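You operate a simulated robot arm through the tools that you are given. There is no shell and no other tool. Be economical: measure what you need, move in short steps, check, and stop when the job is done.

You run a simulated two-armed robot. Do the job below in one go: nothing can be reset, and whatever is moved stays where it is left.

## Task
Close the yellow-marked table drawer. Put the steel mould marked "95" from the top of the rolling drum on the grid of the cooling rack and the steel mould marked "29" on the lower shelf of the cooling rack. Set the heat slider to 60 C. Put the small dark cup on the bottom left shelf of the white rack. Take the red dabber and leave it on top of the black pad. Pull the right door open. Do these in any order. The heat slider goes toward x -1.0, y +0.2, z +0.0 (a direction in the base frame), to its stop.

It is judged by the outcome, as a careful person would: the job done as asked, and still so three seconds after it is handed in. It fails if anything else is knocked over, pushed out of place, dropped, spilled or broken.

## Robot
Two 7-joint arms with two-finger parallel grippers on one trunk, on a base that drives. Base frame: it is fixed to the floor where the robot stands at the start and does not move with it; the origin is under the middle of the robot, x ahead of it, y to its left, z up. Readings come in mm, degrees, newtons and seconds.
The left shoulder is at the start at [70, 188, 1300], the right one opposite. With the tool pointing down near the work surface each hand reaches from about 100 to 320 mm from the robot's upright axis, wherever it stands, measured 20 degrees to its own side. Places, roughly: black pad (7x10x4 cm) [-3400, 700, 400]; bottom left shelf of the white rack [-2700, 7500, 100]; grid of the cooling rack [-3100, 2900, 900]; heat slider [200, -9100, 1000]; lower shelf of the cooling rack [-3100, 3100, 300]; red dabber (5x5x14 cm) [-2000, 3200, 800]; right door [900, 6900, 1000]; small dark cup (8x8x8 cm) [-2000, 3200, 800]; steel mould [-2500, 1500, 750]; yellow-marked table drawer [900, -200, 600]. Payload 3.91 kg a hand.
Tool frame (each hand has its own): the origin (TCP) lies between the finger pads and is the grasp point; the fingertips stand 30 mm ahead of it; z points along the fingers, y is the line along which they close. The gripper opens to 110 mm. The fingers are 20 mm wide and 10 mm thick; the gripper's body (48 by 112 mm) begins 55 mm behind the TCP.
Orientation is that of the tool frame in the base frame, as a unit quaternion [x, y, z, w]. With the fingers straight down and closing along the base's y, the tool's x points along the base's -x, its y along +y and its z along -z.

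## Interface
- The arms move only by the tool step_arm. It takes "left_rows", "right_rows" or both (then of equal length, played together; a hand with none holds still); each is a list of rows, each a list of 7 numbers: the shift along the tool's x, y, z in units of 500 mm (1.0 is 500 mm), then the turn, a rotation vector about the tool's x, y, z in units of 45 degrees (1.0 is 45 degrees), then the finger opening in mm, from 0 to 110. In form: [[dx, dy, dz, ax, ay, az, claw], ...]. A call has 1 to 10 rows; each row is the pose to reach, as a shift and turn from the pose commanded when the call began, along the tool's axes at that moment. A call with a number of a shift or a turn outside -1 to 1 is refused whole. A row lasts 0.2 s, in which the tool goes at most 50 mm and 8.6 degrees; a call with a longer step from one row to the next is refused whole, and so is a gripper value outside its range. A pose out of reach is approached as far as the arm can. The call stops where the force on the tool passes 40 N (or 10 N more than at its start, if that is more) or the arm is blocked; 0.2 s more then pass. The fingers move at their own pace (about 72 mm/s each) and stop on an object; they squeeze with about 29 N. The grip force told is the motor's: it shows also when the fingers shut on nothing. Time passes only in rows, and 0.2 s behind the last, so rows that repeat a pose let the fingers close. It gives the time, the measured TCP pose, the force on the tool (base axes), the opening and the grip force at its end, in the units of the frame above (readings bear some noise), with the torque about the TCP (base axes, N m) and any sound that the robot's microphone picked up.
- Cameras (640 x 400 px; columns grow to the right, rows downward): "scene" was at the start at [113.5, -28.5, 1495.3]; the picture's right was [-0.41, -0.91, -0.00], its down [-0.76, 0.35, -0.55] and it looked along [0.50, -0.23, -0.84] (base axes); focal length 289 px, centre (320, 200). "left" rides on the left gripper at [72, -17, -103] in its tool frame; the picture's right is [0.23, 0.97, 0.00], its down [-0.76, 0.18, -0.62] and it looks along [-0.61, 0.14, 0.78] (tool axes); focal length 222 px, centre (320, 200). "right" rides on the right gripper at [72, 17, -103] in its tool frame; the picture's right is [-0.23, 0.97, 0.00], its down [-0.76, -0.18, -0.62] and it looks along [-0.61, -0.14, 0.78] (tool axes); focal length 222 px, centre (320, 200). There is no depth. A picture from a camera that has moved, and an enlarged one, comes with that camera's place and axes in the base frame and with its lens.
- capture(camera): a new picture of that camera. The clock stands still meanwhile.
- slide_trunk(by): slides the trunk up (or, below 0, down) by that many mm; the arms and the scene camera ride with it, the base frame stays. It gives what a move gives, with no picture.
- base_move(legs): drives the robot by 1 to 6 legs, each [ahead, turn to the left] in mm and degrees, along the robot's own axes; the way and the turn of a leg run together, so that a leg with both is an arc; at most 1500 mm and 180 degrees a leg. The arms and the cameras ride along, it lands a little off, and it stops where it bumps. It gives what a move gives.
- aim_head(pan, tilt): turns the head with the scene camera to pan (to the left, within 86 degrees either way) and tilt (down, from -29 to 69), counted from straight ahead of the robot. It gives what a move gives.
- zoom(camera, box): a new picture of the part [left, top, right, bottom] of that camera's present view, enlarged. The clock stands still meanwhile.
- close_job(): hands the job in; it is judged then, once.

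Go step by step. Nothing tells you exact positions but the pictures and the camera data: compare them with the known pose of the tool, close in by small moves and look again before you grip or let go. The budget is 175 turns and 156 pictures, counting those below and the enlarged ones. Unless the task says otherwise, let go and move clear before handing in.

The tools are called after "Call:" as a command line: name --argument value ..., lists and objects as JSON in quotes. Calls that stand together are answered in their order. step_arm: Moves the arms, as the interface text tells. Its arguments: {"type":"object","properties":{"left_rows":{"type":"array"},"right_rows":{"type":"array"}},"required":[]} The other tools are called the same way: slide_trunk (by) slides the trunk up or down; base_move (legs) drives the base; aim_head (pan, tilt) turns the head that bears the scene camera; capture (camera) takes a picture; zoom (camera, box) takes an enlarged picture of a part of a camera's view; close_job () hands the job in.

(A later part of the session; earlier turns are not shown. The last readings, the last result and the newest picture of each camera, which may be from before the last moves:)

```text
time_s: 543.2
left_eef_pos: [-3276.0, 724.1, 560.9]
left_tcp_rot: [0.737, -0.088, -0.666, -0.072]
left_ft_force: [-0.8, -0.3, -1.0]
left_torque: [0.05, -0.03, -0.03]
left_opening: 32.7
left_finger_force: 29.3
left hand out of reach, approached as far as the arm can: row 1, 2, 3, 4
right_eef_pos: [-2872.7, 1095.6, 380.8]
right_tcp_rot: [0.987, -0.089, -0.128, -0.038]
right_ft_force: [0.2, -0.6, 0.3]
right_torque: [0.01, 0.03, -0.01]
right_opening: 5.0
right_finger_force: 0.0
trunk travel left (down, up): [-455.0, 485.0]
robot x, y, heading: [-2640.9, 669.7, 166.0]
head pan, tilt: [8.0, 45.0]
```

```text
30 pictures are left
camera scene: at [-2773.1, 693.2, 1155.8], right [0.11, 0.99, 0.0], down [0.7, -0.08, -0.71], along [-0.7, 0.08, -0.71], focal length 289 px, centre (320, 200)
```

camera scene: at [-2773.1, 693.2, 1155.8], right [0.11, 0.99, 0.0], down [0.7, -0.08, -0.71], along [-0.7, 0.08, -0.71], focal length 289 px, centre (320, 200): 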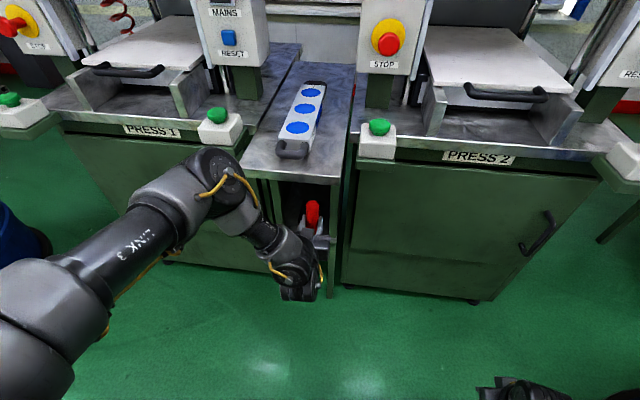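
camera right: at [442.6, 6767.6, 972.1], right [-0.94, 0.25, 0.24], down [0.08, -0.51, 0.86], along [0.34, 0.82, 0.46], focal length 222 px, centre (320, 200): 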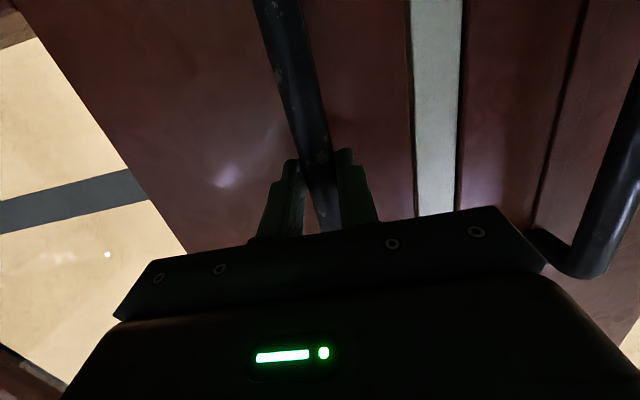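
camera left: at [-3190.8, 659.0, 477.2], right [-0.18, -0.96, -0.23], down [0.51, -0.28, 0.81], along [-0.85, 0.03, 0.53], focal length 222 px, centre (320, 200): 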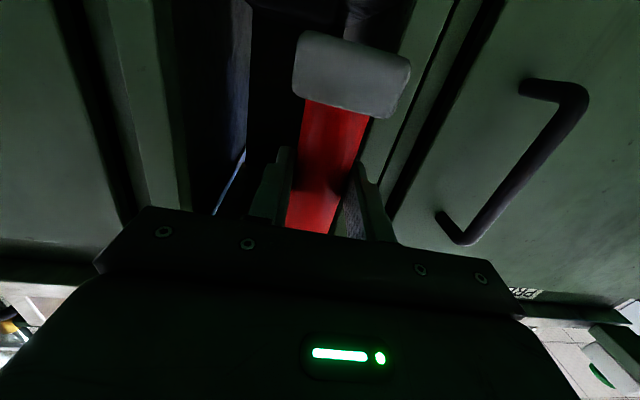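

The elbow sits far forward in this posture. I'll pull the hand back, then lower the shoulder 200 mm while raising the hand, which straightens the arm and keeps the elbow back.

Call:
step_arm --left_rows '[[0.006, 0, -0.075, 0, 0, 0, 10], [0.012, 0, -0.15, 0, 0, 0, 10], [0.018, 0, -0.225, 0, 0, 0, 10], [0.024, 0, -0.3, 0, 0, 0, 10]]'

Call:
slide_trunk --by -100

Call:
step_arm --left_rows '[[-0.08, 0, 0.04, 0, 0, 0, 10], [-0.16, 0, 0.08, 0, 0, 0, 10], [-0.21, 0, 0.12, 0, 0, 0, 10]]'

Call:
slide_trunk --by -100

Call:
step_arm --left_rows '[[-0.08, 0, 0.04, 0, 0, 0, 10], [-0.16, 0, 0.08, 0, 0, 0, 10], [-0.21, 0, 0.12, 0, 0, 0, 10]]'

Call:
capture --camera "scene"

```text
time_s: 544.2
left_eef_pos: [-3148.1, 690.5, 563.9]
left_tcp_rot: [0.733, -0.094, -0.669, -0.081]
left_ft_force: [-0.4, -0.4, -2.0]
left_torque: [-0.02, 0.0, -0.03]
left_opening: 32.7
left_finger_force: 29.0
left hand out of reach, approached as far as the arm can: row 4
right_eef_pos: [-2874.3, 1096.1, 379.9]
right_tcp_rot: [0.987, -0.088, -0.127, -0.037]
right_ft_force: [0.4, 0.2, -0.1]
right_torque: [0.01, 0.0, -0.01]
right_opening: 5.0
right_finger_force: 0.0
trunk travel left (down, up): [-455.0, 485.0]
robot x, y, heading: [-2640.5, 672.7, 165.5]
head pan, tilt: [8.0, 45.0]
```

```text
time_s: 545.5
left_eef_pos: [-3150.2, 689.0, 464.1]
left_tcp_rot: [0.733, -0.094, -0.668, -0.082]
left_ft_force: [-0.2, -0.2, -0.9]
left_torque: [-0.01, -0.02, -0.03]
left_opening: 32.8
left_finger_force: 28.4
right_eef_pos: [-2873.2, 1095.4, 279.8]
right_tcp_rot: [0.987, -0.089, -0.128, -0.039]
right_ft_force: [0.4, -1.2, -0.5]
right_torque: [-0.04, 0.0, 0.01]
right_opening: 5.1
right_finger_force: 0.1
trunk travel left (down, up): [-355.0, 585.0]
robot x, y, heading: [-2641.3, 670.2, 165.7]
head pan, tilt: [8.0, 45.0]
```

```text
time_s: 546.4
left_eef_pos: [-3215.9, 707.1, 564.3]
left_tcp_rot: [0.733, -0.096, -0.668, -0.083]
left_ft_force: [-0.1, -0.2, -1.5]
left_torque: [0.02, -0.06, 0.03]
left_opening: 32.7
left_finger_force: 28.9
right_eef_pos: [-2874.5, 1095.5, 280.2]
right_tcp_rot: [0.987, -0.089, -0.129, -0.039]
right_ft_force: [-0.1, -0.3, 0.7]
right_torque: [-0.03, 0.01, -0.02]
right_opening: 4.7
right_finger_force: 0.2
trunk travel left (down, up): [-355.0, 585.0]
robot x, y, heading: [-2641.0, 667.4, 165.8]
head pan, tilt: [8.0, 45.0]
```

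```text
time_s: 547.7
left_eef_pos: [-3216.5, 706.9, 463.5]
left_tcp_rot: [0.733, -0.095, -0.669, -0.083]
left_ft_force: [0.0, 0.0, -0.6]
left_torque: [-0.02, -0.01, -0.01]
left_opening: 32.9
left_finger_force: 28.6
right_eef_pos: [-2873.5, 1096.2, 180.5]
right_tcp_rot: [0.987, -0.088, -0.128, -0.037]
right_ft_force: [0.1, -0.6, 0.4]
right_torque: [0.04, 0.02, -0.02]
right_opening: 5.0
right_finger_force: 0.1
trunk travel left (down, up): [-255.0, 685.0]
robot x, y, heading: [-2641.7, 675.9, 165.7]
head pan, tilt: [8.0, 45.0]
```

```text
time_s: 548.5
left_eef_pos: [-3283.3, 726.3, 562.6]
left_tcp_rot: [0.733, -0.095, -0.668, -0.082]
left_ft_force: [0.3, 0.3, -0.9]
left_torque: [0.0, -0.01, 0.02]
left_opening: 33.1
left_finger_force: 28.8
right_eef_pos: [-2872.4, 1095.4, 179.4]
right_tcp_rot: [0.987, -0.089, -0.128, -0.039]
right_ft_force: [0.5, 0.5, 0.3]
right_torque: [-0.02, 0.0, -0.01]
right_opening: 5.2
right_finger_force: 0.1
trunk travel left (down, up): [-255.0, 685.0]
robot x, y, heading: [-2645.2, 669.0, 165.9]
head pan, tilt: [8.0, 45.0]
```

```text
29 pictures are left
camera scene: at [-2772.8, 693.1, 955.8], right [0.11, 0.99, 0.0], down [0.7, -0.08, -0.71], along [-0.7, 0.08, -0.71], focal length 289 px, centre (320, 200)
```

scene: 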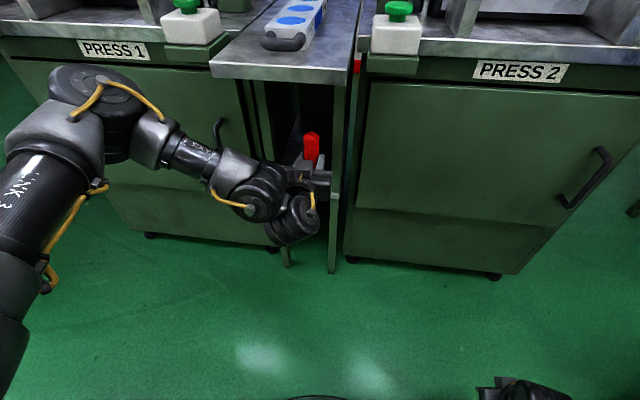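

The arm is straighter now and the elbow is clear. I'll shift 34 mm left onto the slot's centreline and look.

Call:
step_arm --left_rows '[[0, 0.034, 0, 0, 0, 0, 10], [0, 0.068, 0, 0, 0, 0, 10]]'

Call:
capture --camera "left"

Call:
zoom --camera "scene" --box '[200, 40, 400, 270]'

```text
time_s: 549.1
left_eef_pos: [-3291.3, 691.4, 562.5]
left_tcp_rot: [0.733, -0.094, -0.668, -0.083]
left_ft_force: [1.2, 0.2, -1.5]
left_torque: [0.0, 0.0, 0.01]
left_opening: 32.9
left_finger_force: 29.6
right_eef_pos: [-2873.2, 1095.2, 179.4]
right_tcp_rot: [0.987, -0.089, -0.128, -0.038]
right_ft_force: [0.3, 0.2, 0.0]
right_torque: [-0.01, 0.02, 0.02]
right_opening: 5.1
right_finger_force: 0.1
trunk travel left (down, up): [-255.0, 685.0]
robot x, y, heading: [-2641.6, 671.3, 165.5]
head pan, tilt: [8.0, 45.0]
```

```text
28 pictures are left
camera left: at [-3180.0, 681.5, 500.5], right [-0.22, -0.95, -0.22], down [0.49, -0.3, 0.82], along [-0.84, 0.07, 0.53], focal length 222 px, centre (320, 200)
```

left: 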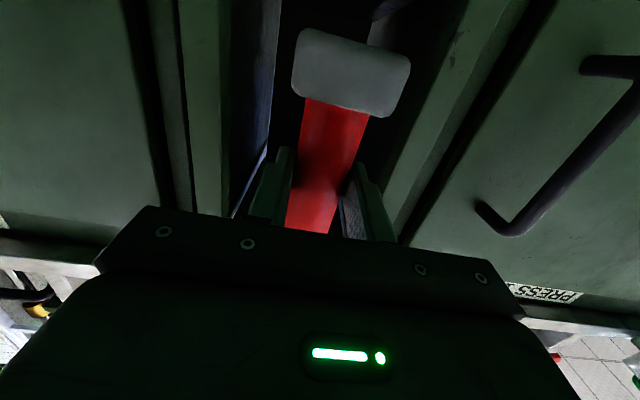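

```text
1.74 times, centred on (300, 155) of scene
camera zoom: at [-2772.8, 693.1, 955.8], right [0.11, 0.99, 0.0], down [0.7, -0.08, -0.71], along [-0.7, 0.08, -0.71], focal length 503 px, centre (355, 278)
```

zoom: 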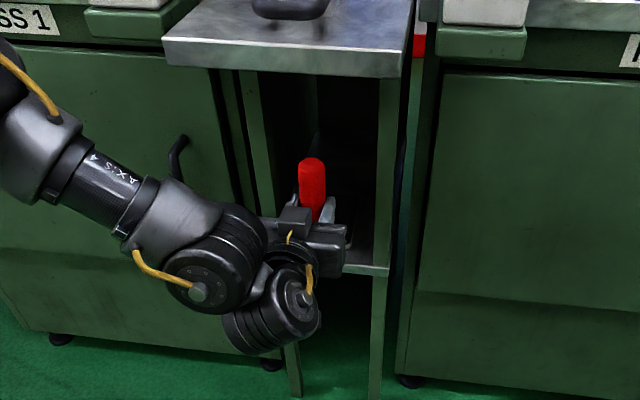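

The slot's inner gap is about 146 mm, and the hand is on the pad line with about 10 mm to spare each side. I'll move in with small steps.

Call:
step_arm --left_rows '[[0, -0.008, 0.04, 0, 0, 0, 10], [0, -0.008, 0.09, 0, 0, 0, 10], [0, -0.008, 0.14, 0, 0, 0, 10], [0, -0.008, 0.19, 0, 0, 0, 10]]'

Call:
capture --camera "left"

Call:
zoom --camera "scene" --box '[200, 40, 400, 270]'

```text
time_s: 550.1
left_eef_pos: [-3381.1, 717.9, 554.4]
left_tcp_rot: [0.733, -0.095, -0.669, -0.083]
left_ft_force: [-0.2, 0.0, -0.1]
left_torque: [-0.01, -0.04, -0.02]
left_opening: 33.0
left_finger_force: 28.8
right_eef_pos: [-2874.3, 1095.9, 179.7]
right_tcp_rot: [0.987, -0.089, -0.128, -0.039]
right_ft_force: [-0.3, 0.6, 0.6]
right_torque: [0.03, 0.0, 0.02]
right_opening: 5.0
right_finger_force: 0.0
trunk travel left (down, up): [-255.0, 685.0]
robot x, y, heading: [-2643.1, 671.4, 165.4]
head pan, tilt: [8.0, 45.0]
```

```text
26 pictures are left
camera left: at [-3270.7, 707.9, 491.2], right [-0.22, -0.95, -0.22], down [0.49, -0.3, 0.82], along [-0.84, 0.07, 0.53], focal length 222 px, centre (320, 200)
```

left: 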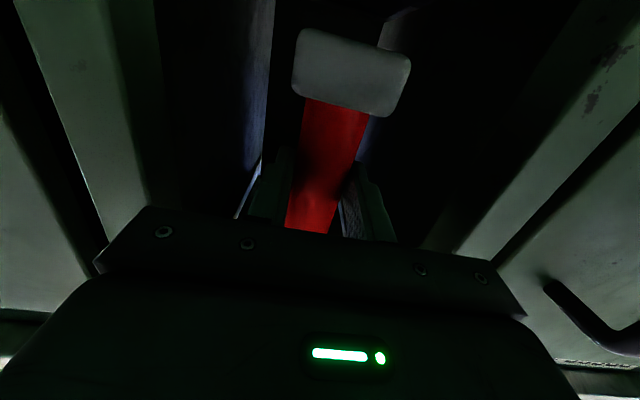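

```text
1.74 times, centred on (300, 155) of scene
camera zoom: at [-2773.0, 693.1, 955.8], right [0.11, 0.99, 0.0], down [0.7, -0.08, -0.71], along [-0.7, 0.08, -0.71], focal length 503 px, centre (355, 278)
```

zoom: 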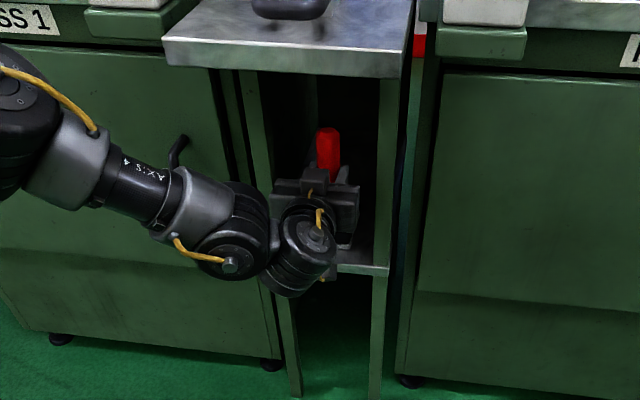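

Clearances to the legs are about 12 and 21 mm, so I'll nudge 4 mm right and go in the last 68 mm.

Call:
step_arm --left_rows '[[0, -0.008, 0.02, 0, 0, 0, 10], [0, -0.008, 0.06, 0, 0, 0, 10], [0, -0.008, 0.1, 0, 0, 0, 10], [0, -0.008, 0.136, 0, 0, 0, 10]]'

Call:
zoom --camera "scene" --box '[240, 70, 360, 210]'

Call:
capture --camera "left"

```text
time_s: 551.1
left_eef_pos: [-3448.6, 740.2, 547.3]
left_tcp_rot: [0.733, -0.095, -0.669, -0.082]
left_ft_force: [0.8, 0.1, -1.4]
left_torque: [-0.02, -0.01, -0.01]
left_opening: 32.7
left_finger_force: 28.8
right_eef_pos: [-2873.2, 1094.1, 180.1]
right_tcp_rot: [0.987, -0.088, -0.128, -0.038]
right_ft_force: [0.2, 0.0, 0.2]
right_torque: [0.01, -0.01, 0.03]
right_opening: 5.0
right_finger_force: 0.0
trunk travel left (down, up): [-255.0, 685.0]
robot x, y, heading: [-2643.1, 674.0, 165.7]
head pan, tilt: [8.0, 45.0]
```

```text
2.86 times, centred on (300, 140) of scene
camera zoom: at [-2773.0, 693.1, 955.8], right [0.11, 0.99, 0.0], down [0.7, -0.08, -0.71], along [-0.7, 0.08, -0.71], focal length 827 px, centre (377, 371)
```

zoom: 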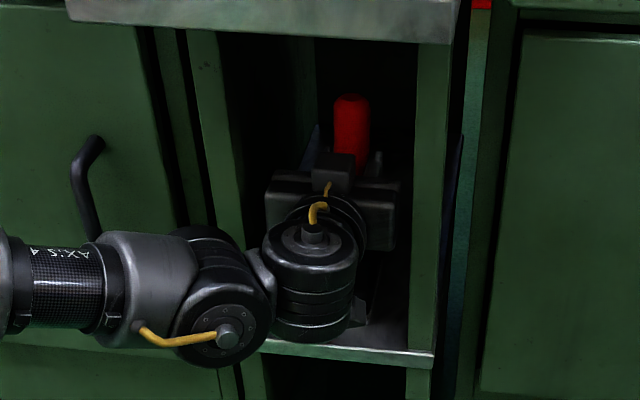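

```text
23 pictures are left
camera left: at [-3337.2, 729.4, 484.1], right [-0.22, -0.95, -0.22], down [0.49, -0.3, 0.82], along [-0.84, 0.07, 0.53], focal length 222 px, centre (320, 200)
```

left: 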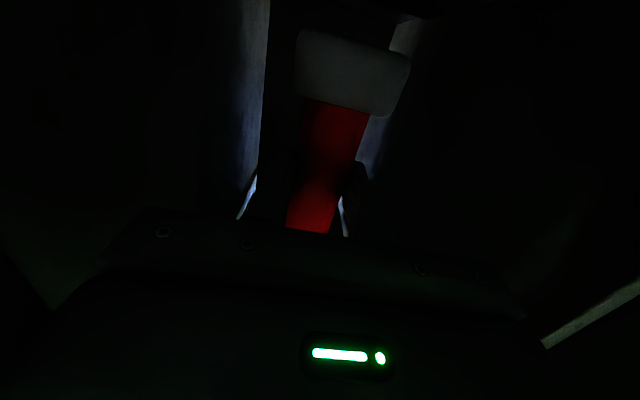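

Inside over the pad. I'll shift 6 mm left and lower until contact.

Call:
step_arm --left_rows '[[0, 0.012, 0, 0, 0, 0, 10], [0.015, 0.012, 0, 0, 0, 0, 10], [0.03, 0.012, 0, 0, 0, 0, 10], [0.036, 0.012, 0, 0, 0, 0, 10], [0.042, 0.012, 0, 0, 0, 0, 10], [0.048, 0.012, 0, 0, 0, 0, 10], [0.054, 0.012, 0, 0, 0, 0, 10], [0.06, 0.012, 0, 0, 0, 0, 10], [0.066, 0.012, 0, 0, 0, 0, 10]]'

```text
time_s: 552.9
left_eef_pos: [-3449.5, 733.3, 531.4]
left_tcp_rot: [0.727, -0.089, -0.675, -0.086]
left_ft_force: [1.2, -0.5, 16.1]
left_torque: [-0.04, 0.38, 0.04]
left_opening: 32.8
left_finger_force: 29.0
right_eef_pos: [-2872.9, 1095.6, 179.7]
right_tcp_rot: [0.987, -0.089, -0.129, -0.038]
right_ft_force: [-0.2, -0.4, -0.4]
right_torque: [-0.01, 0.03, -0.01]
right_opening: 5.1
right_finger_force: 0.0
trunk travel left (down, up): [-255.0, 685.0]
robot x, y, heading: [-2644.1, 672.3, 165.9]
head pan, tilt: [8.0, 45.0]
stopped in row 9 (left hand): the force on the tool passed its limit at 42 N (the readings are from after the stop); the commanded pose is now the measured one
```

Contact at TCP z≈531. I'll check whether the dabber is really on the pad.

Call:
capture --camera "left"

Call:
aim_head --pan 12 --tilt 28

Call:
zoom --camera "scene" --box '[260, 150, 420, 270]'

```text
22 pictures are left
camera left: at [-3338.1, 723.9, 467.0], right [-0.22, -0.95, -0.23], down [0.5, -0.32, 0.8], along [-0.83, 0.06, 0.55], focal length 222 px, centre (320, 200)
```

left: 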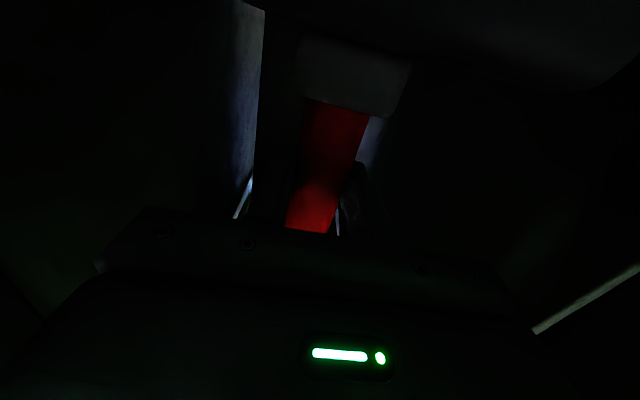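

```text
time_s: 553.7
left_eef_pos: [-3447.7, 732.7, 530.7]
left_tcp_rot: [0.727, -0.09, -0.675, -0.086]
left_ft_force: [0.7, -1.9, 24.7]
left_torque: [0.08, 0.66, 0.02]
left_opening: 32.8
left_finger_force: 29.4
right_eef_pos: [-2873.1, 1096.8, 181.3]
right_tcp_rot: [0.987, -0.089, -0.13, -0.038]
right_ft_force: [0.3, 0.1, 0.6]
right_torque: [0.02, -0.02, 0.02]
right_opening: 5.0
right_finger_force: 0.1
trunk travel left (down, up): [-255.0, 685.0]
robot x, y, heading: [-2640.1, 671.5, 165.9]
head pan, tilt: [12.0, 28.0]
```

```text
3.33 times, centred on (340, 210) of scene
camera zoom: at [-2779.8, 687.5, 982.3], right [0.04, 1.0, 0.0], down [0.47, -0.02, -0.88], along [-0.88, 0.03, -0.47], focal length 964 px, centre (253, 167)
```

zoom: 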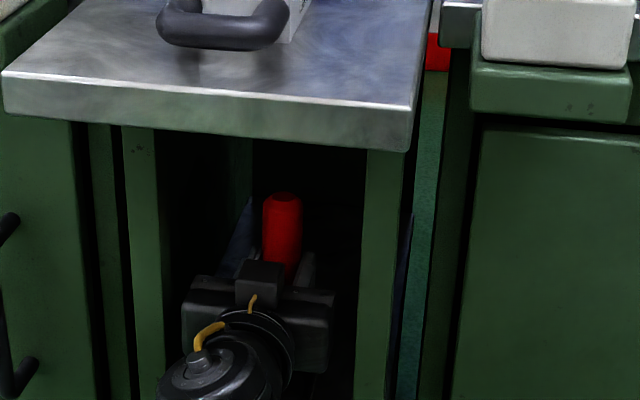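

Handle top is at z≈592, so the base is at about 452, resting on the pad. I'll ease off slightly and open.

Call:
step_arm --left_rows '[[-0.004, 0, 0, 0, 0, 0, 10], [-0.004, 0, 0, 0, 0, 0, 10], [-0.004, 0, 0, 0, 0, 0, 40], [-0.004, 0, 0, 0, 0, 0, 48], [-0.004, 0, 0, 0, 0, 0, 48], [-0.004, 0, 0, 0, 0, 0, 48]]'

Call:
zoom --camera "scene" --box '[260, 150, 420, 270]'

```text
time_s: 555.1
left_eef_pos: [-3449.6, 732.4, 528.1]
left_tcp_rot: [0.73, -0.091, -0.672, -0.085]
left_ft_force: [-1.1, -0.3, -0.4]
left_torque: [0.0, -0.04, 0.0]
left_opening: 47.6
left_finger_force: 0.1
right_eef_pos: [-2873.0, 1095.1, 180.2]
right_tcp_rot: [0.987, -0.09, -0.129, -0.038]
right_ft_force: [-0.7, -0.6, 0.3]
right_torque: [0.0, 0.03, 0.01]
right_opening: 5.1
right_finger_force: 0.1
trunk travel left (down, up): [-255.0, 685.0]
robot x, y, heading: [-2641.0, 669.2, 165.8]
head pan, tilt: [12.0, 28.0]
```

```text
3.33 times, centred on (340, 210) of scene
camera zoom: at [-2783.1, 687.8, 981.6], right [0.04, 1.0, 0.0], down [0.47, -0.02, -0.88], along [-0.88, 0.03, -0.47], focal length 964 px, centre (253, 167)
```

zoom: 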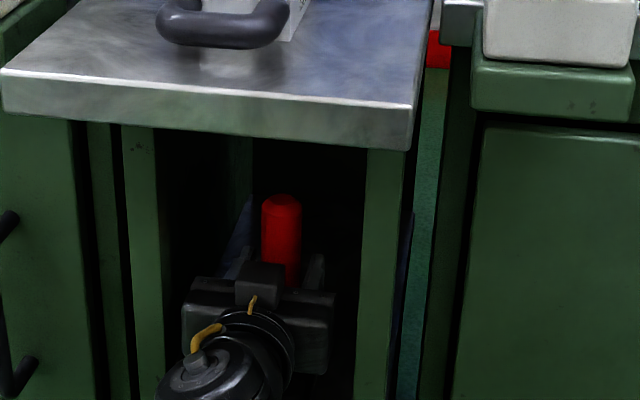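

It stands on its own. I'll withdraw straight back.

Call:
step_arm --left_rows '[[0, 0, -0.05, 0, 0, 0, 48], [0, 0, -0.12, 0, 0, 0, 48], [0, 0, -0.2, 0, 0, 0, 48], [0, 0, -0.28, 0, 0, 0, 48], [0, 0, -0.34, 0, 0, 0, 48]]'

Call:
base_move --legs '[[-350, 0]]'

Call:
zoom --camera "scene" --box '[240, 110, 400, 240]'

```text
time_s: 556.3
left_eef_pos: [-3285.4, 689.6, 542.8]
left_tcp_rot: [0.729, -0.089, -0.673, -0.084]
left_ft_force: [-0.2, -0.6, -0.2]
left_torque: [-0.03, -0.01, -0.01]
left_opening: 47.8
left_finger_force: 0.0
right_eef_pos: [-2873.6, 1094.7, 180.3]
right_tcp_rot: [0.987, -0.089, -0.128, -0.038]
right_ft_force: [-0.4, 0.0, 0.2]
right_torque: [-0.02, 0.0, 0.01]
right_opening: 5.3
right_finger_force: 0.1
trunk travel left (down, up): [-255.0, 685.0]
robot x, y, heading: [-2645.5, 670.2, 165.8]
head pan, tilt: [12.0, 28.0]
```

```text
time_s: 558.6
left_eef_pos: [-2946.3, 608.5, 542.2]
left_tcp_rot: [0.729, -0.095, -0.672, -0.089]
left_ft_force: [0.5, -0.4, 0.2]
left_torque: [-0.01, 0.03, 0.0]
left_opening: 48.1
left_finger_force: 0.1
right_eef_pos: [-2530.2, 1011.0, 180.3]
right_tcp_rot: [0.986, -0.094, -0.128, -0.04]
right_ft_force: [-0.1, 0.5, -1.3]
right_torque: [-0.02, 0.02, 0.0]
right_opening: 5.1
right_finger_force: 0.0
trunk travel left (down, up): [-255.0, 685.0]
robot x, y, heading: [-2300.2, 579.8, 165.2]
head pan, tilt: [12.0, 28.0]
```

```text
3.08 times, centred on (320, 175) of scene
camera zoom: at [-2444.0, 601.9, 981.6], right [0.05, 1.0, 0.0], down [0.47, -0.02, -0.88], along [-0.88, 0.04, -0.47], focal length 890 px, centre (320, 277)
```

zoom: 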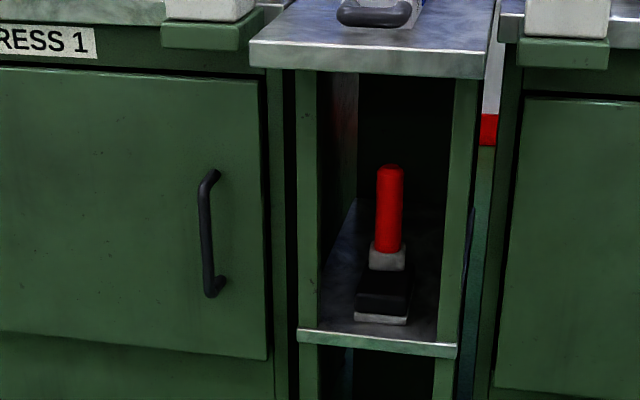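

The dabber stands squarely on the pad. The last job is the heat slider far to the south. I'll go to the aisle and look.

Call:
base_move --legs '[[0, -165], [1250, 0], [0, -85]]'

Call:
slide_trunk --by 400

Call:
aim_head --pan 0 --tilt 12

Call:
capture --camera "scene"

```text
time_s: 575.2
left_eef_pos: [-850.1, -24.9, 540.9]
left_tcp_rot: [0.492, 0.546, -0.455, 0.504]
left_ft_force: [0.4, 0.0, 0.1]
left_torque: [-0.02, 0.03, -0.03]
left_opening: 48.3
left_finger_force: 0.0
right_eef_pos: [-1373.5, 222.9, 180.8]
right_tcp_rot: [0.637, 0.759, -0.104, 0.083]
right_ft_force: [0.0, 0.3, -0.2]
right_torque: [0.0, -0.01, 0.01]
right_opening: 4.8
right_finger_force: 0.0
trunk travel left (down, up): [-255.0, 685.0]
robot x, y, heading: [-1053.9, 588.3, -84.0]
head pan, tilt: [12.0, 28.0]
```

```text
time_s: 579.1
left_eef_pos: [-850.4, -23.3, 943.5]
left_tcp_rot: [0.492, 0.546, -0.455, 0.503]
left_ft_force: [-0.8, 0.9, 0.3]
left_torque: [0.01, -0.01, -0.01]
left_opening: 48.2
left_finger_force: 0.0
right_eef_pos: [-1372.2, 223.6, 580.5]
right_tcp_rot: [0.638, 0.759, -0.104, 0.082]
right_ft_force: [0.3, -1.2, 0.2]
right_torque: [0.0, 0.02, -0.01]
right_opening: 5.0
right_finger_force: 0.0
trunk travel left (down, up): [-655.0, 285.0]
robot x, y, heading: [-1055.2, 585.1, -83.9]
head pan, tilt: [12.0, 28.0]
```

```text
time_s: 579.9
left_eef_pos: [-849.9, -24.8, 942.6]
left_tcp_rot: [0.491, 0.547, -0.454, 0.504]
left_ft_force: [0.5, 0.2, 0.3]
left_torque: [-0.03, -0.04, -0.01]
left_opening: 48.2
left_finger_force: 0.0
right_eef_pos: [-1372.0, 224.2, 579.9]
right_tcp_rot: [0.638, 0.759, -0.103, 0.083]
right_ft_force: [-0.4, 0.7, 0.3]
right_torque: [0.02, -0.01, 0.0]
right_opening: 4.9
right_finger_force: 0.0
trunk travel left (down, up): [-655.0, 285.0]
robot x, y, heading: [-1051.5, 587.9, -83.8]
head pan, tilt: [0.0, 12.0]
```

```text
18 pictures are left
camera scene: at [-1039.1, 444.6, 1407.5], right [-0.99, -0.11, 0.0], down [-0.02, 0.21, -0.98], along [0.1, -0.97, -0.21], focal length 289 px, centre (320, 200)
```

scene: 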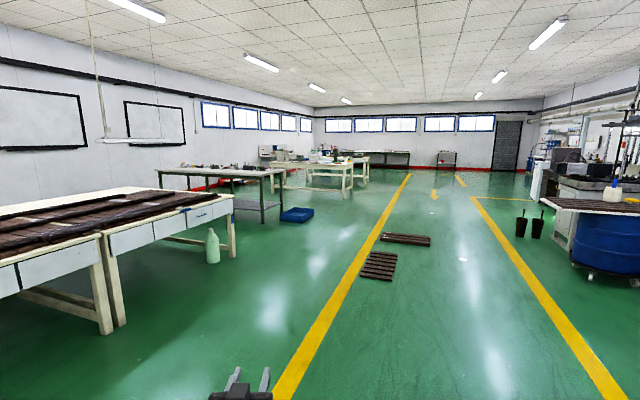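

The slider's table is far ahead. The lane left of the floor pallets is clear, so I'll drive 6 m and look again.

Call:
base_move --legs '[[0, -2.2], [1500, 0], [1500, 0], [1500, 0], [1400, 0]]'

Call:
capture --camera "scene"

```text
time_s: 605.0
left_eef_pos: [-436.9, -5078.4, 969.7]
left_tcp_rot: [0.48, 0.534, -0.469, 0.514]
left_ft_force: [-1.5, 1.5, 0.3]
left_torque: [0.1, 0.04, 0.09]
left_opening: 48.0
left_finger_force: 0.0
right_eef_pos: [-991.5, -4851.1, 598.7]
right_tcp_rot: [0.63, 0.759, -0.148, 0.077]
right_ft_force: [0.5, 0.9, 0.2]
right_torque: [-0.11, 0.03, -0.02]
right_opening: 4.9
right_finger_force: 0.0
trunk travel left (down, up): [-655.0, 285.0]
robot x, y, heading: [-637.8, -4518.2, -84.3]
head pan, tilt: [0.0, 12.0]
stopped in leg 5: the robot was blocked; the commanded pose is now the measured one
```

```text
17 pictures are left
camera scene: at [-625.0, -4629.2, 1411.4], right [-0.99, -0.1, 0.0], down [-0.02, 0.19, -0.98], along [0.1, -0.98, -0.19], focal length 289 px, centre (320, 200)
```

scene: 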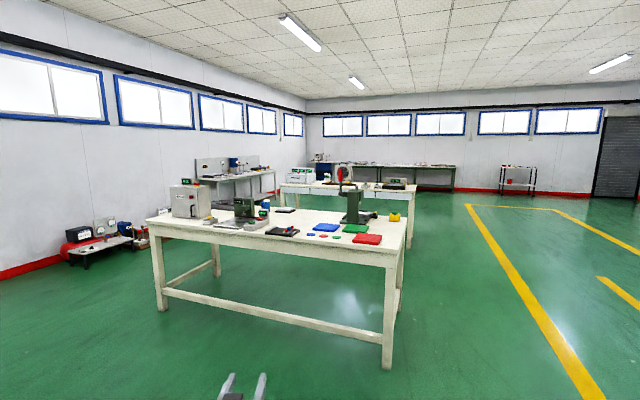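

Blocked, and slightly tilted, so something is at the base. I'll look down.

Call:
base_move --legs '[[-150, 0]]'

Call:
aim_head --pan 10 --tilt 60

Call:
capture --camera "scene"

```text
time_s: 606.3
left_eef_pos: [-447.9, -4954.7, 952.1]
left_tcp_rot: [0.487, 0.542, -0.459, 0.508]
left_ft_force: [0.9, -0.4, -0.4]
left_torque: [-0.01, -0.02, 0.02]
left_opening: 48.0
left_finger_force: 0.0
right_eef_pos: [-997.3, -4718.2, 589.8]
right_tcp_rot: [0.631, 0.761, -0.133, 0.075]
right_ft_force: [-0.5, 0.1, 0.5]
right_torque: [0.01, 0.0, 0.02]
right_opening: 5.0
right_finger_force: 0.1
trunk travel left (down, up): [-655.0, 285.0]
robot x, y, heading: [-651.5, -4363.8, -83.9]
head pan, tilt: [0.0, 12.0]
```

```text
time_s: 607.5
left_eef_pos: [-447.4, -4953.3, 952.4]
left_tcp_rot: [0.487, 0.541, -0.461, 0.508]
left_ft_force: [0.4, 0.1, 0.8]
left_torque: [0.02, -0.04, 0.0]
left_opening: 48.1
left_finger_force: 0.0
right_eef_pos: [-996.7, -4718.2, 590.8]
right_tcp_rot: [0.631, 0.761, -0.133, 0.074]
right_ft_force: [-0.4, 0.6, -0.9]
right_torque: [0.01, -0.03, 0.02]
right_opening: 5.2
right_finger_force: 0.1
trunk travel left (down, up): [-655.0, 285.0]
robot x, y, heading: [-649.8, -4362.0, -84.0]
head pan, tilt: [10.0, 60.0]
```

```text
16 pictures are left
camera scene: at [-627.2, -4478.0, 1336.4], right [-0.96, -0.27, 0.0], down [-0.24, 0.83, -0.5], along [0.14, -0.48, -0.87], focal length 289 px, centre (320, 200)
```

scene: 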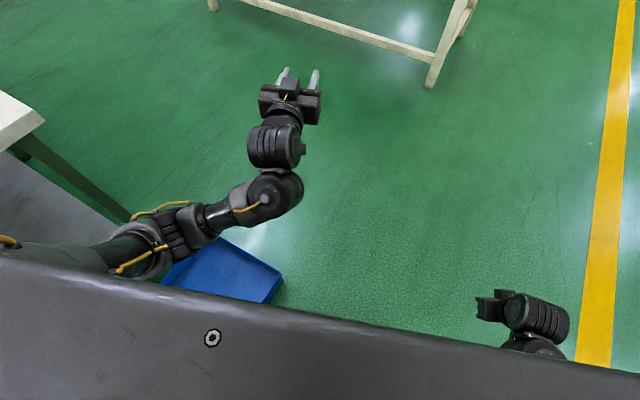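

The blue crate is at my left front. I'll back up a bit more and look at the whole area to my left to see what was touched.

Call:
base_move --legs '[[-350, 0]]'

Call:
aim_head --pan 15 --tilt 40

Call:
capture --camera "scene"

```text
time_s: 609.8
left_eef_pos: [-483.1, -4599.0, 953.6]
left_tcp_rot: [0.485, 0.542, -0.46, 0.509]
left_ft_force: [0.0, 0.2, -0.2]
left_torque: [0.0, -0.02, -0.02]
left_opening: 47.8
left_finger_force: 0.1
right_eef_pos: [-1032.6, -4367.3, 590.8]
right_tcp_rot: [0.63, 0.762, -0.133, 0.075]
right_ft_force: [0.0, -0.5, 0.5]
right_torque: [-0.01, 0.01, 0.01]
right_opening: 4.8
right_finger_force: 0.0
trunk travel left (down, up): [-655.0, 285.0]
robot x, y, heading: [-689.4, -4014.3, -84.1]
head pan, tilt: [10.0, 60.0]
```

```text
time_s: 610.6
left_eef_pos: [-483.6, -4599.3, 951.7]
left_tcp_rot: [0.486, 0.542, -0.46, 0.508]
left_ft_force: [-0.6, 1.4, -0.6]
left_torque: [-0.04, 0.02, -0.02]
left_opening: 48.0
left_finger_force: 0.0
right_eef_pos: [-1033.4, -4365.5, 589.6]
right_tcp_rot: [0.631, 0.761, -0.134, 0.074]
right_ft_force: [-0.9, -0.1, 0.7]
right_torque: [0.05, -0.01, -0.01]
right_opening: 4.6
right_finger_force: 0.0
trunk travel left (down, up): [-655.0, 285.0]
robot x, y, heading: [-688.9, -4015.0, -84.1]
head pan, tilt: [15.0, 40.0]
```

```text
15 pictures are left
camera scene: at [-651.7, -4140.0, 1363.1], right [-0.93, -0.36, 0.0], down [-0.23, 0.6, -0.77], along [0.27, -0.71, -0.64], focal length 289 px, centre (320, 200)
```

scene: 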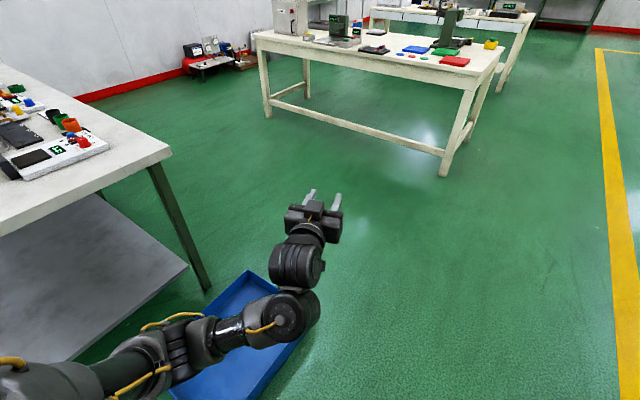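

The crate looks where it was; I only brushed its corner. I'll steer wide to the west and go past the first white table to see the slider's table.

Call:
base_move --legs '[[0, -39.7], [1500, 0], [0, 31.7], [1400, 0], [1200, 0], [0, 62]]'

Call:
aim_head --pan 0 --tilt 18

Call:
capture --camera "scene"

```text
time_s: 636.3
left_eef_pos: [-1029.7, -8005.7, 952.1]
left_tcp_rot: [0.181, 0.706, -0.173, 0.663]
left_ft_force: [0.6, -1.1, 0.3]
left_torque: [0.0, -0.02, 0.0]
left_opening: 47.8
left_finger_force: 0.0
right_eef_pos: [-1536.5, -8320.1, 590.3]
right_tcp_rot: [0.208, 0.966, -0.083, 0.128]
right_ft_force: [-0.9, -0.3, 0.1]
right_torque: [-0.01, 0.0, 0.01]
right_opening: 5.0
right_finger_force: 0.0
trunk travel left (down, up): [-655.0, 285.0]
robot x, y, heading: [-1631.1, -7834.0, -29.1]
head pan, tilt: [15.0, 40.0]
```

```text
time_s: 637.2
left_eef_pos: [-1029.9, -8005.7, 951.2]
left_tcp_rot: [0.181, 0.705, -0.173, 0.663]
left_ft_force: [-0.5, 1.2, -0.4]
left_torque: [0.0, -0.01, 0.0]
left_opening: 47.9
left_finger_force: 0.0
right_eef_pos: [-1536.3, -8322.4, 590.5]
right_tcp_rot: [0.206, 0.966, -0.084, 0.129]
right_ft_force: [0.1, 0.4, -0.3]
right_torque: [0.0, 0.0, -0.03]
right_opening: 4.9
right_finger_force: 0.0
trunk travel left (down, up): [-655.0, 285.0]
robot x, y, heading: [-1627.5, -7835.4, -29.0]
head pan, tilt: [0.0, 18.0]
```

```text
14 pictures are left
camera scene: at [-1503.2, -7902.9, 1397.7], right [-0.48, -0.87, 0.0], down [-0.27, 0.15, -0.95], along [0.83, -0.46, -0.31], focal length 289 px, centre (320, 200)
```

scene: 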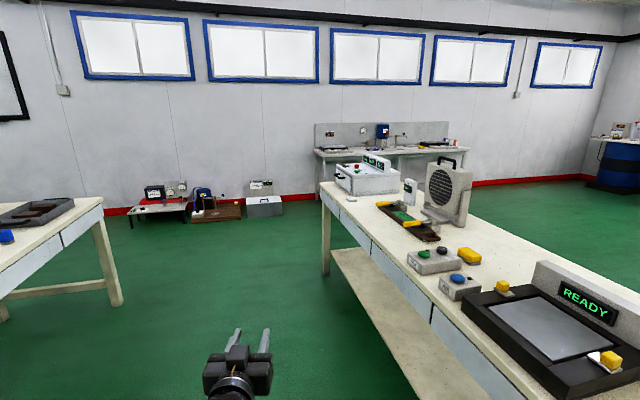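

The slider should be on the white control box at the far end of the second table. Zooming.

Call:
zoom --camera "scene" --box '[315, 140, 435, 230]'

```text
4.44 times, centred on (375, 185) of scene
camera zoom: at [-1503.2, -7902.9, 1397.7], right [-0.48, -0.87, 0.0], down [-0.27, 0.15, -0.95], along [0.83, -0.46, -0.31], focal length 1286 px, centre (76, 267)
```

zoom: 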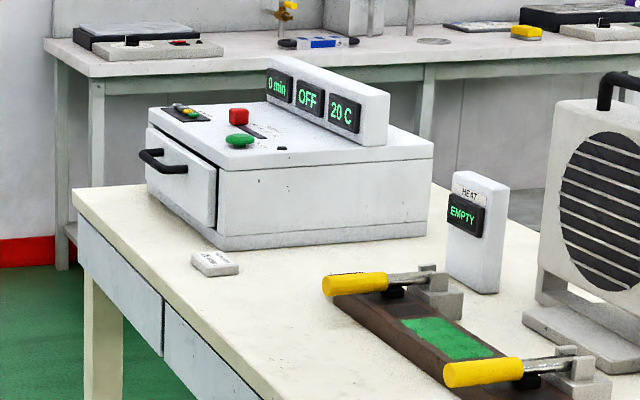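

The heat oven's top carries a red slider knob with a slot running toward the west, matching the given direction. I'll drive into the aisle between the tables in front of it and raise the trunk.

Call:
slide_trunk --by 280

Call:
base_move --legs '[[0, 16.8], [1300, 0], [572, 0], [0, -94]]'

Call:
step_arm --left_rows '[[0, 0, 0, 0, 0.16, 0, 20], [0, 0, 0, 0, 0.32, 0, 5], [0, 0, 0, 0, 0.48, 0, 0], [0, 0, 0, 0, 0.64, 0, 0], [0, 0, 0, 0, 0.8, 0, 0], [0, 0, 0, 0, 0.9, 0, 0]]'

Call:
aim_head --pan 0 --tilt 38

Call:
capture --camera "scene"

```text
time_s: 640.0
left_eef_pos: [-1029.4, -8005.7, 1232.2]
left_tcp_rot: [0.182, 0.706, -0.174, 0.663]
left_ft_force: [0.1, 0.0, 0.0]
left_torque: [0.01, 0.02, 0.0]
left_opening: 47.6
left_finger_force: 0.0
right_eef_pos: [-1536.2, -8321.7, 870.4]
right_tcp_rot: [0.209, 0.966, -0.084, 0.128]
right_ft_force: [0.2, 0.8, 0.7]
right_torque: [-0.03, 0.01, 0.01]
right_opening: 5.1
right_finger_force: 0.1
trunk travel left (down, up): [-935.0, 5.0]
robot x, y, heading: [-1628.2, -7831.4, -29.3]
head pan, tilt: [0.0, 18.0]
```

```text
time_s: 654.5
left_eef_pos: [152.8, -8867.9, 1232.7]
left_tcp_rot: [0.589, 0.429, -0.555, 0.401]
left_ft_force: [0.5, 0.6, 0.5]
left_torque: [-0.03, 0.02, 0.03]
left_opening: 48.1
left_finger_force: 0.0
right_eef_pos: [-252.8, -8429.6, 870.6]
right_tcp_rot: [0.775, 0.613, -0.146, 0.045]
right_ft_force: [-0.2, -0.2, 0.0]
right_torque: [0.03, -0.03, 0.0]
right_opening: 5.2
right_finger_force: 0.1
trunk travel left (down, up): [-935.0, 5.0]
robot x, y, heading: [209.9, -8246.3, -108.0]
head pan, tilt: [0.0, 18.0]
```

```text
time_s: 655.5
left_eef_pos: [219.4, -8918.1, 1192.5]
left_tcp_rot: [0.706, 0.515, -0.345, 0.343]
left_ft_force: [-0.1, -0.3, -0.2]
left_torque: [0.0, 0.01, -0.02]
left_opening: 0.0
left_finger_force: 28.8
left hand out of reach, approached as far as the arm can: row 4, 5
right_eef_pos: [-251.3, -8431.7, 870.4]
right_tcp_rot: [0.776, 0.612, -0.146, 0.042]
right_ft_force: [0.3, 0.2, 0.0]
right_torque: [0.02, 0.04, 0.02]
right_opening: 5.0
right_finger_force: 0.1
trunk travel left (down, up): [-935.0, 5.0]
robot x, y, heading: [209.0, -8250.7, -107.9]
head pan, tilt: [0.0, 18.0]
stopped in row 5 (left hand): the arm was blocked; the commanded pose is now the measured one
```

```text
time_s: 656.3
left_eef_pos: [216.1, -8914.1, 1196.1]
left_tcp_rot: [0.706, 0.513, -0.346, 0.345]
left_ft_force: [-0.4, -0.7, -0.7]
left_torque: [0.01, -0.04, 0.03]
left_opening: 0.1
left_finger_force: 29.2
right_eef_pos: [-253.5, -8429.0, 868.9]
right_tcp_rot: [0.776, 0.612, -0.145, 0.044]
right_ft_force: [-0.8, 0.0, 0.3]
right_torque: [0.0, 0.0, 0.0]
right_opening: 4.8
right_finger_force: 0.0
trunk travel left (down, up): [-935.0, 5.0]
robot x, y, heading: [208.7, -8248.2, -108.3]
head pan, tilt: [0.0, 38.0]
```

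```text
12 pictures are left
camera scene: at [164.0, -8376.1, 1646.3], right [-0.95, 0.31, 0.0], down [0.19, 0.58, -0.79], along [-0.25, -0.75, -0.61], focal length 289 px, centre (320, 200)
```

scene: 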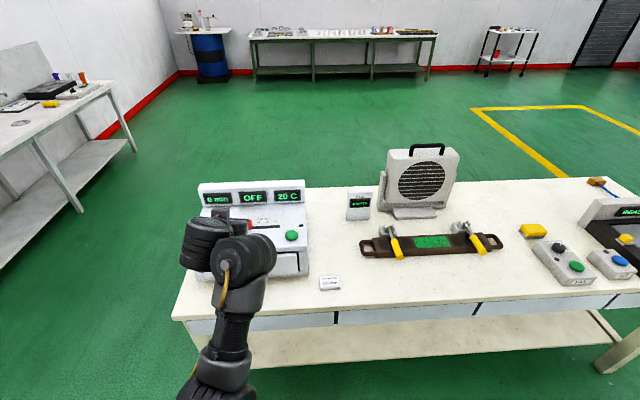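

Call:
zoom --camera "scene" --box '[190, 175, 320, 285]'

```text
3.64 times, centred on (255, 230) of scene
camera zoom: at [164.0, -8376.1, 1646.3], right [-0.95, 0.31, 0.0], down [0.19, 0.58, -0.79], along [-0.25, -0.75, -0.61], focal length 1052 px, centre (556, 91)
```

zoom: 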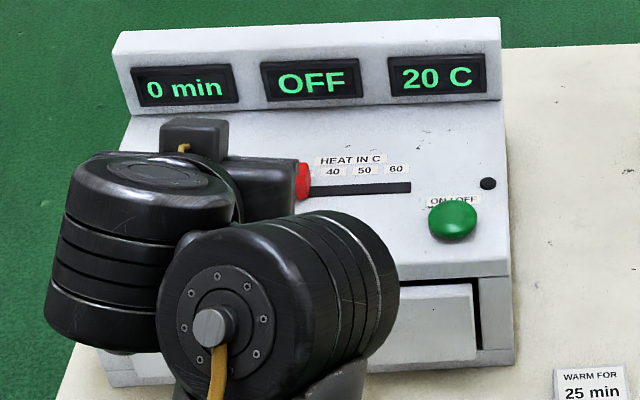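

The slider is labelled "HEAT IN C 40 50 60"; the red knob at about [163, -9121, 990] must go right to the slot's end near [70, -9104]. I'll yaw, unroll and pitch the closed left hand down a little first.

Call:
step_arm --left_rows '[[0, 0, 0, 0.094, -0.015, 0.058, 0], [0, 0, 0, 0.187, -0.03, 0.116, 0], [0, 0, 0, 0.281, -0.044, 0.174, 0], [0, 0, 0, 0.375, -0.059, 0.232, 0]]'

Call:
step_arm --left_rows '[[0, 0, 0, 0, 0.1, -0.07, 0], [0, 0, 0, 0, 0.2, -0.14, 0], [0, 0, 0, 0, 0.3, -0.2, 0]]'

```text
time_s: 657.5
left_eef_pos: [286.4, -8938.4, 1192.6]
left_tcp_rot: [0.79, 0.382, -0.345, 0.334]
left_ft_force: [0.0, 0.2, 0.3]
left_torque: [0.01, 0.01, 0.01]
left_opening: 0.0
left_finger_force: 29.0
right_eef_pos: [-251.0, -8431.5, 870.0]
right_tcp_rot: [0.775, 0.613, -0.146, 0.044]
right_ft_force: [0.0, 0.0, -0.3]
right_torque: [-0.03, 0.0, 0.01]
right_opening: 5.1
right_finger_force: 0.2
trunk travel left (down, up): [-935.0, 5.0]
robot x, y, heading: [206.7, -8247.3, -108.0]
head pan, tilt: [0.0, 38.0]
stopped in row 4 (left hand): the arm was blocked; the commanded pose is now the measured one
```

```text
time_s: 658.2
left_eef_pos: [283.3, -8935.9, 1192.6]
left_tcp_rot: [0.792, 0.481, -0.274, 0.259]
left_ft_force: [-0.2, 0.4, -0.4]
left_torque: [-0.01, -0.04, 0.05]
left_opening: 0.0
left_finger_force: 29.2
right_eef_pos: [-254.1, -8430.0, 869.9]
right_tcp_rot: [0.776, 0.612, -0.145, 0.045]
right_ft_force: [-0.1, -0.7, -0.9]
right_torque: [0.04, -0.04, -0.02]
right_opening: 4.8
right_finger_force: 0.1
trunk travel left (down, up): [-935.0, 5.0]
robot x, y, heading: [207.3, -8250.9, -108.4]
head pan, tilt: [0.0, 38.0]
```

Good. I'll drive 190 mm forward and lower to just above the slider, east of the knob, then look.

Call:
base_move --legs '[[190, 0]]'

Call:
step_arm --left_rows '[[0.06, -0.025, 0.062, 0, 0, 0, 0], [0.12, -0.05, 0.125, 0, 0, 0, 0], [0.18, -0.075, 0.187, 0, 0, 0, 0]]'

Call:
capture --camera "left"

Call:
zoom --camera "scene" --box '[170, 190, 400, 350]'

```text
time_s: 659.8
left_eef_pos: [228.7, -9111.0, 1193.2]
left_tcp_rot: [0.792, 0.48, -0.275, 0.259]
left_ft_force: [0.5, -0.4, 0.1]
left_torque: [0.0, -0.01, -0.01]
left_opening: 0.2
left_finger_force: 28.7
right_eef_pos: [-309.2, -8606.5, 870.0]
right_tcp_rot: [0.775, 0.613, -0.146, 0.044]
right_ft_force: [-0.8, 0.6, 0.7]
right_torque: [0.0, 0.02, 0.03]
right_opening: 5.2
right_finger_force: 0.1
trunk travel left (down, up): [-935.0, 5.0]
robot x, y, heading: [152.2, -8422.7, -108.0]
head pan, tilt: [0.0, 38.0]
```

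```text
time_s: 660.6
left_eef_pos: [212.6, -9103.1, 1058.6]
left_tcp_rot: [0.791, 0.481, -0.274, 0.259]
left_ft_force: [-0.2, -0.7, 0.0]
left_torque: [0.02, -0.01, -0.03]
left_opening: 0.2
left_finger_force: 29.5
right_eef_pos: [-309.5, -8607.8, 869.8]
right_tcp_rot: [0.775, 0.614, -0.146, 0.043]
right_ft_force: [0.2, -0.6, 1.1]
right_torque: [0.01, 0.01, 0.01]
right_opening: 5.0
right_finger_force: 0.0
trunk travel left (down, up): [-935.0, 5.0]
robot x, y, heading: [155.1, -8427.0, -108.0]
head pan, tilt: [0.0, 38.0]
```

```text
10 pictures are left
camera left: at [245.4, -8980.7, 1081.9], right [0.97, -0.25, -0.01], down [-0.02, -0.12, 0.99], along [-0.25, -0.96, -0.12], focal length 222 px, centre (320, 200)
```

left: 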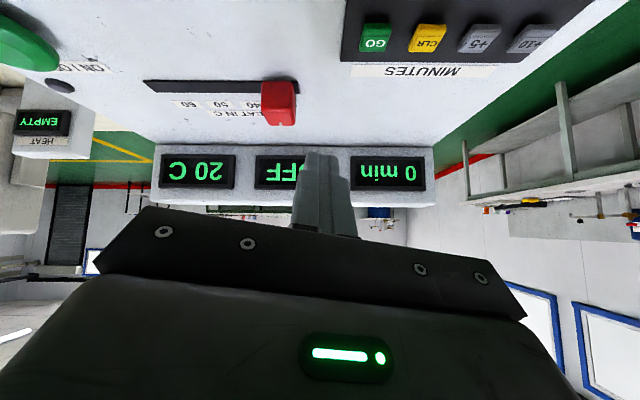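

```text
2.50 times, centred on (285, 270) of scene
camera zoom: at [107.6, -8555.1, 1646.1], right [-0.95, 0.31, 0.0], down [0.19, 0.59, -0.79], along [-0.24, -0.75, -0.62], focal length 723 px, centre (408, 25)
```

zoom: 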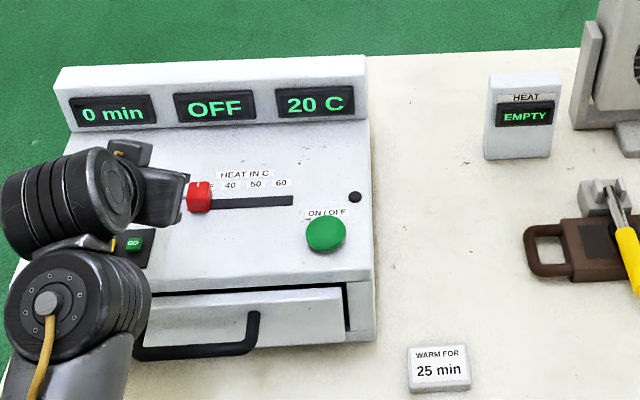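

Knob at about [173, -9130, 985], slot end near [72, -9103]. I'll lower the fingertip beside the knob, then push west until it stops.

Call:
step_arm --left_rows '[[0.024, -0.002, 0.042, 0, 0, 0, 0], [0.048, -0.003, 0.085, 0, 0, 0, 0]]'

Call:
capture --camera "left"

```text
time_s: 661.2
left_eef_pos: [211.1, -9116.9, 1011.3]
left_tcp_rot: [0.791, 0.481, -0.275, 0.258]
left_ft_force: [-0.4, 0.0, 0.5]
left_torque: [0.01, 0.01, 0.0]
left_opening: 0.0
left_finger_force: 29.1
right_eef_pos: [-309.2, -8607.6, 869.9]
right_tcp_rot: [0.775, 0.614, -0.146, 0.043]
right_ft_force: [0.1, 0.1, -0.3]
right_torque: [-0.03, -0.03, -0.02]
right_opening: 5.2
right_finger_force: 0.0
trunk travel left (down, up): [-935.0, 5.0]
robot x, y, heading: [150.4, -8426.0, -108.0]
head pan, tilt: [0.0, 38.0]
```

```text
8 pictures are left
camera left: at [244.9, -8994.4, 1034.0], right [0.97, -0.25, -0.01], down [-0.02, -0.12, 0.99], along [-0.25, -0.96, -0.13], focal length 222 px, centre (320, 200)
```

left: 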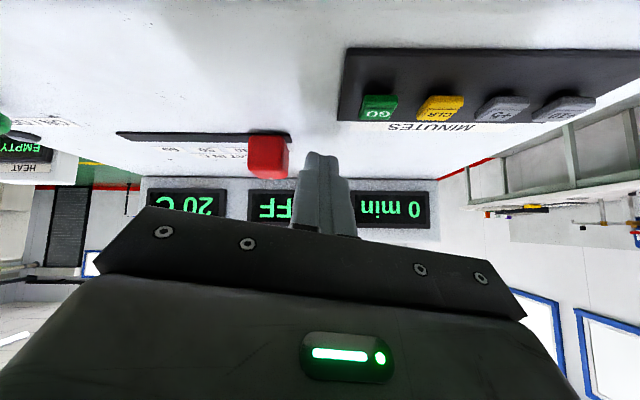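

The fingertip is beside the knob and overlaps its height. Pushing west now.

Call:
step_arm --left_rows '[[-0.007, -0.027, 0.0015, 0, 0, 0, 0], [-0.015, -0.054, 0.003, 0, 0, 0, 0], [-0.022, -0.081, 0.0045, 0, 0, 0, 0], [-0.029, -0.108, 0.006, 0, 0, 0, 0], [-0.037, -0.135, 0.0075, 0, 0, 0, 0], [-0.044, -0.162, 0.009, 0, 0, 0, 0], [-0.051, -0.189, 0.0105, 0, 0, 0, 0], [-0.058, -0.214, 0.012, 0, 0, 0, 0], [-0.065, -0.239, 0.0135, 0, 0, 0, 0]]'

Call:
capture --camera "left"

```text
time_s: 663.2
left_eef_pos: [106.3, -9098.8, 1010.3]
left_tcp_rot: [0.784, 0.492, -0.271, 0.264]
left_ft_force: [28.4, 2.7, 5.8]
left_torque: [-0.05, -0.3, 0.48]
left_opening: 0.2
left_finger_force: 28.5
right_eef_pos: [-309.5, -8606.0, 873.3]
right_tcp_rot: [0.773, 0.615, -0.148, 0.042]
right_ft_force: [0.0, -0.7, 0.0]
right_torque: [-0.01, -0.04, 0.01]
right_opening: 5.0
right_finger_force: 0.0
trunk travel left (down, up): [-935.0, 5.0]
robot x, y, heading: [151.9, -8421.0, -107.4]
head pan, tilt: [0.0, 38.0]
stopped in row 9 (left hand): the force on the tool passed its limit at 42 N (the readings are from after the stop); the commanded pose is now the measured one
```

```text
7 pictures are left
camera left: at [136.6, -8974.4, 1033.1], right [0.97, -0.22, -0.01], down [-0.02, -0.12, 0.99], along [-0.22, -0.97, -0.12], focal length 222 px, centre (320, 200)
```

left: 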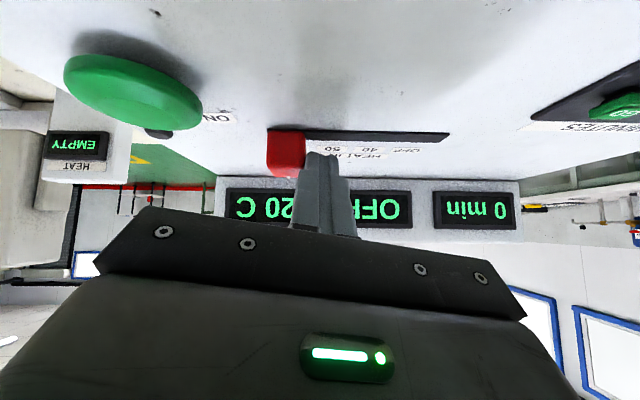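

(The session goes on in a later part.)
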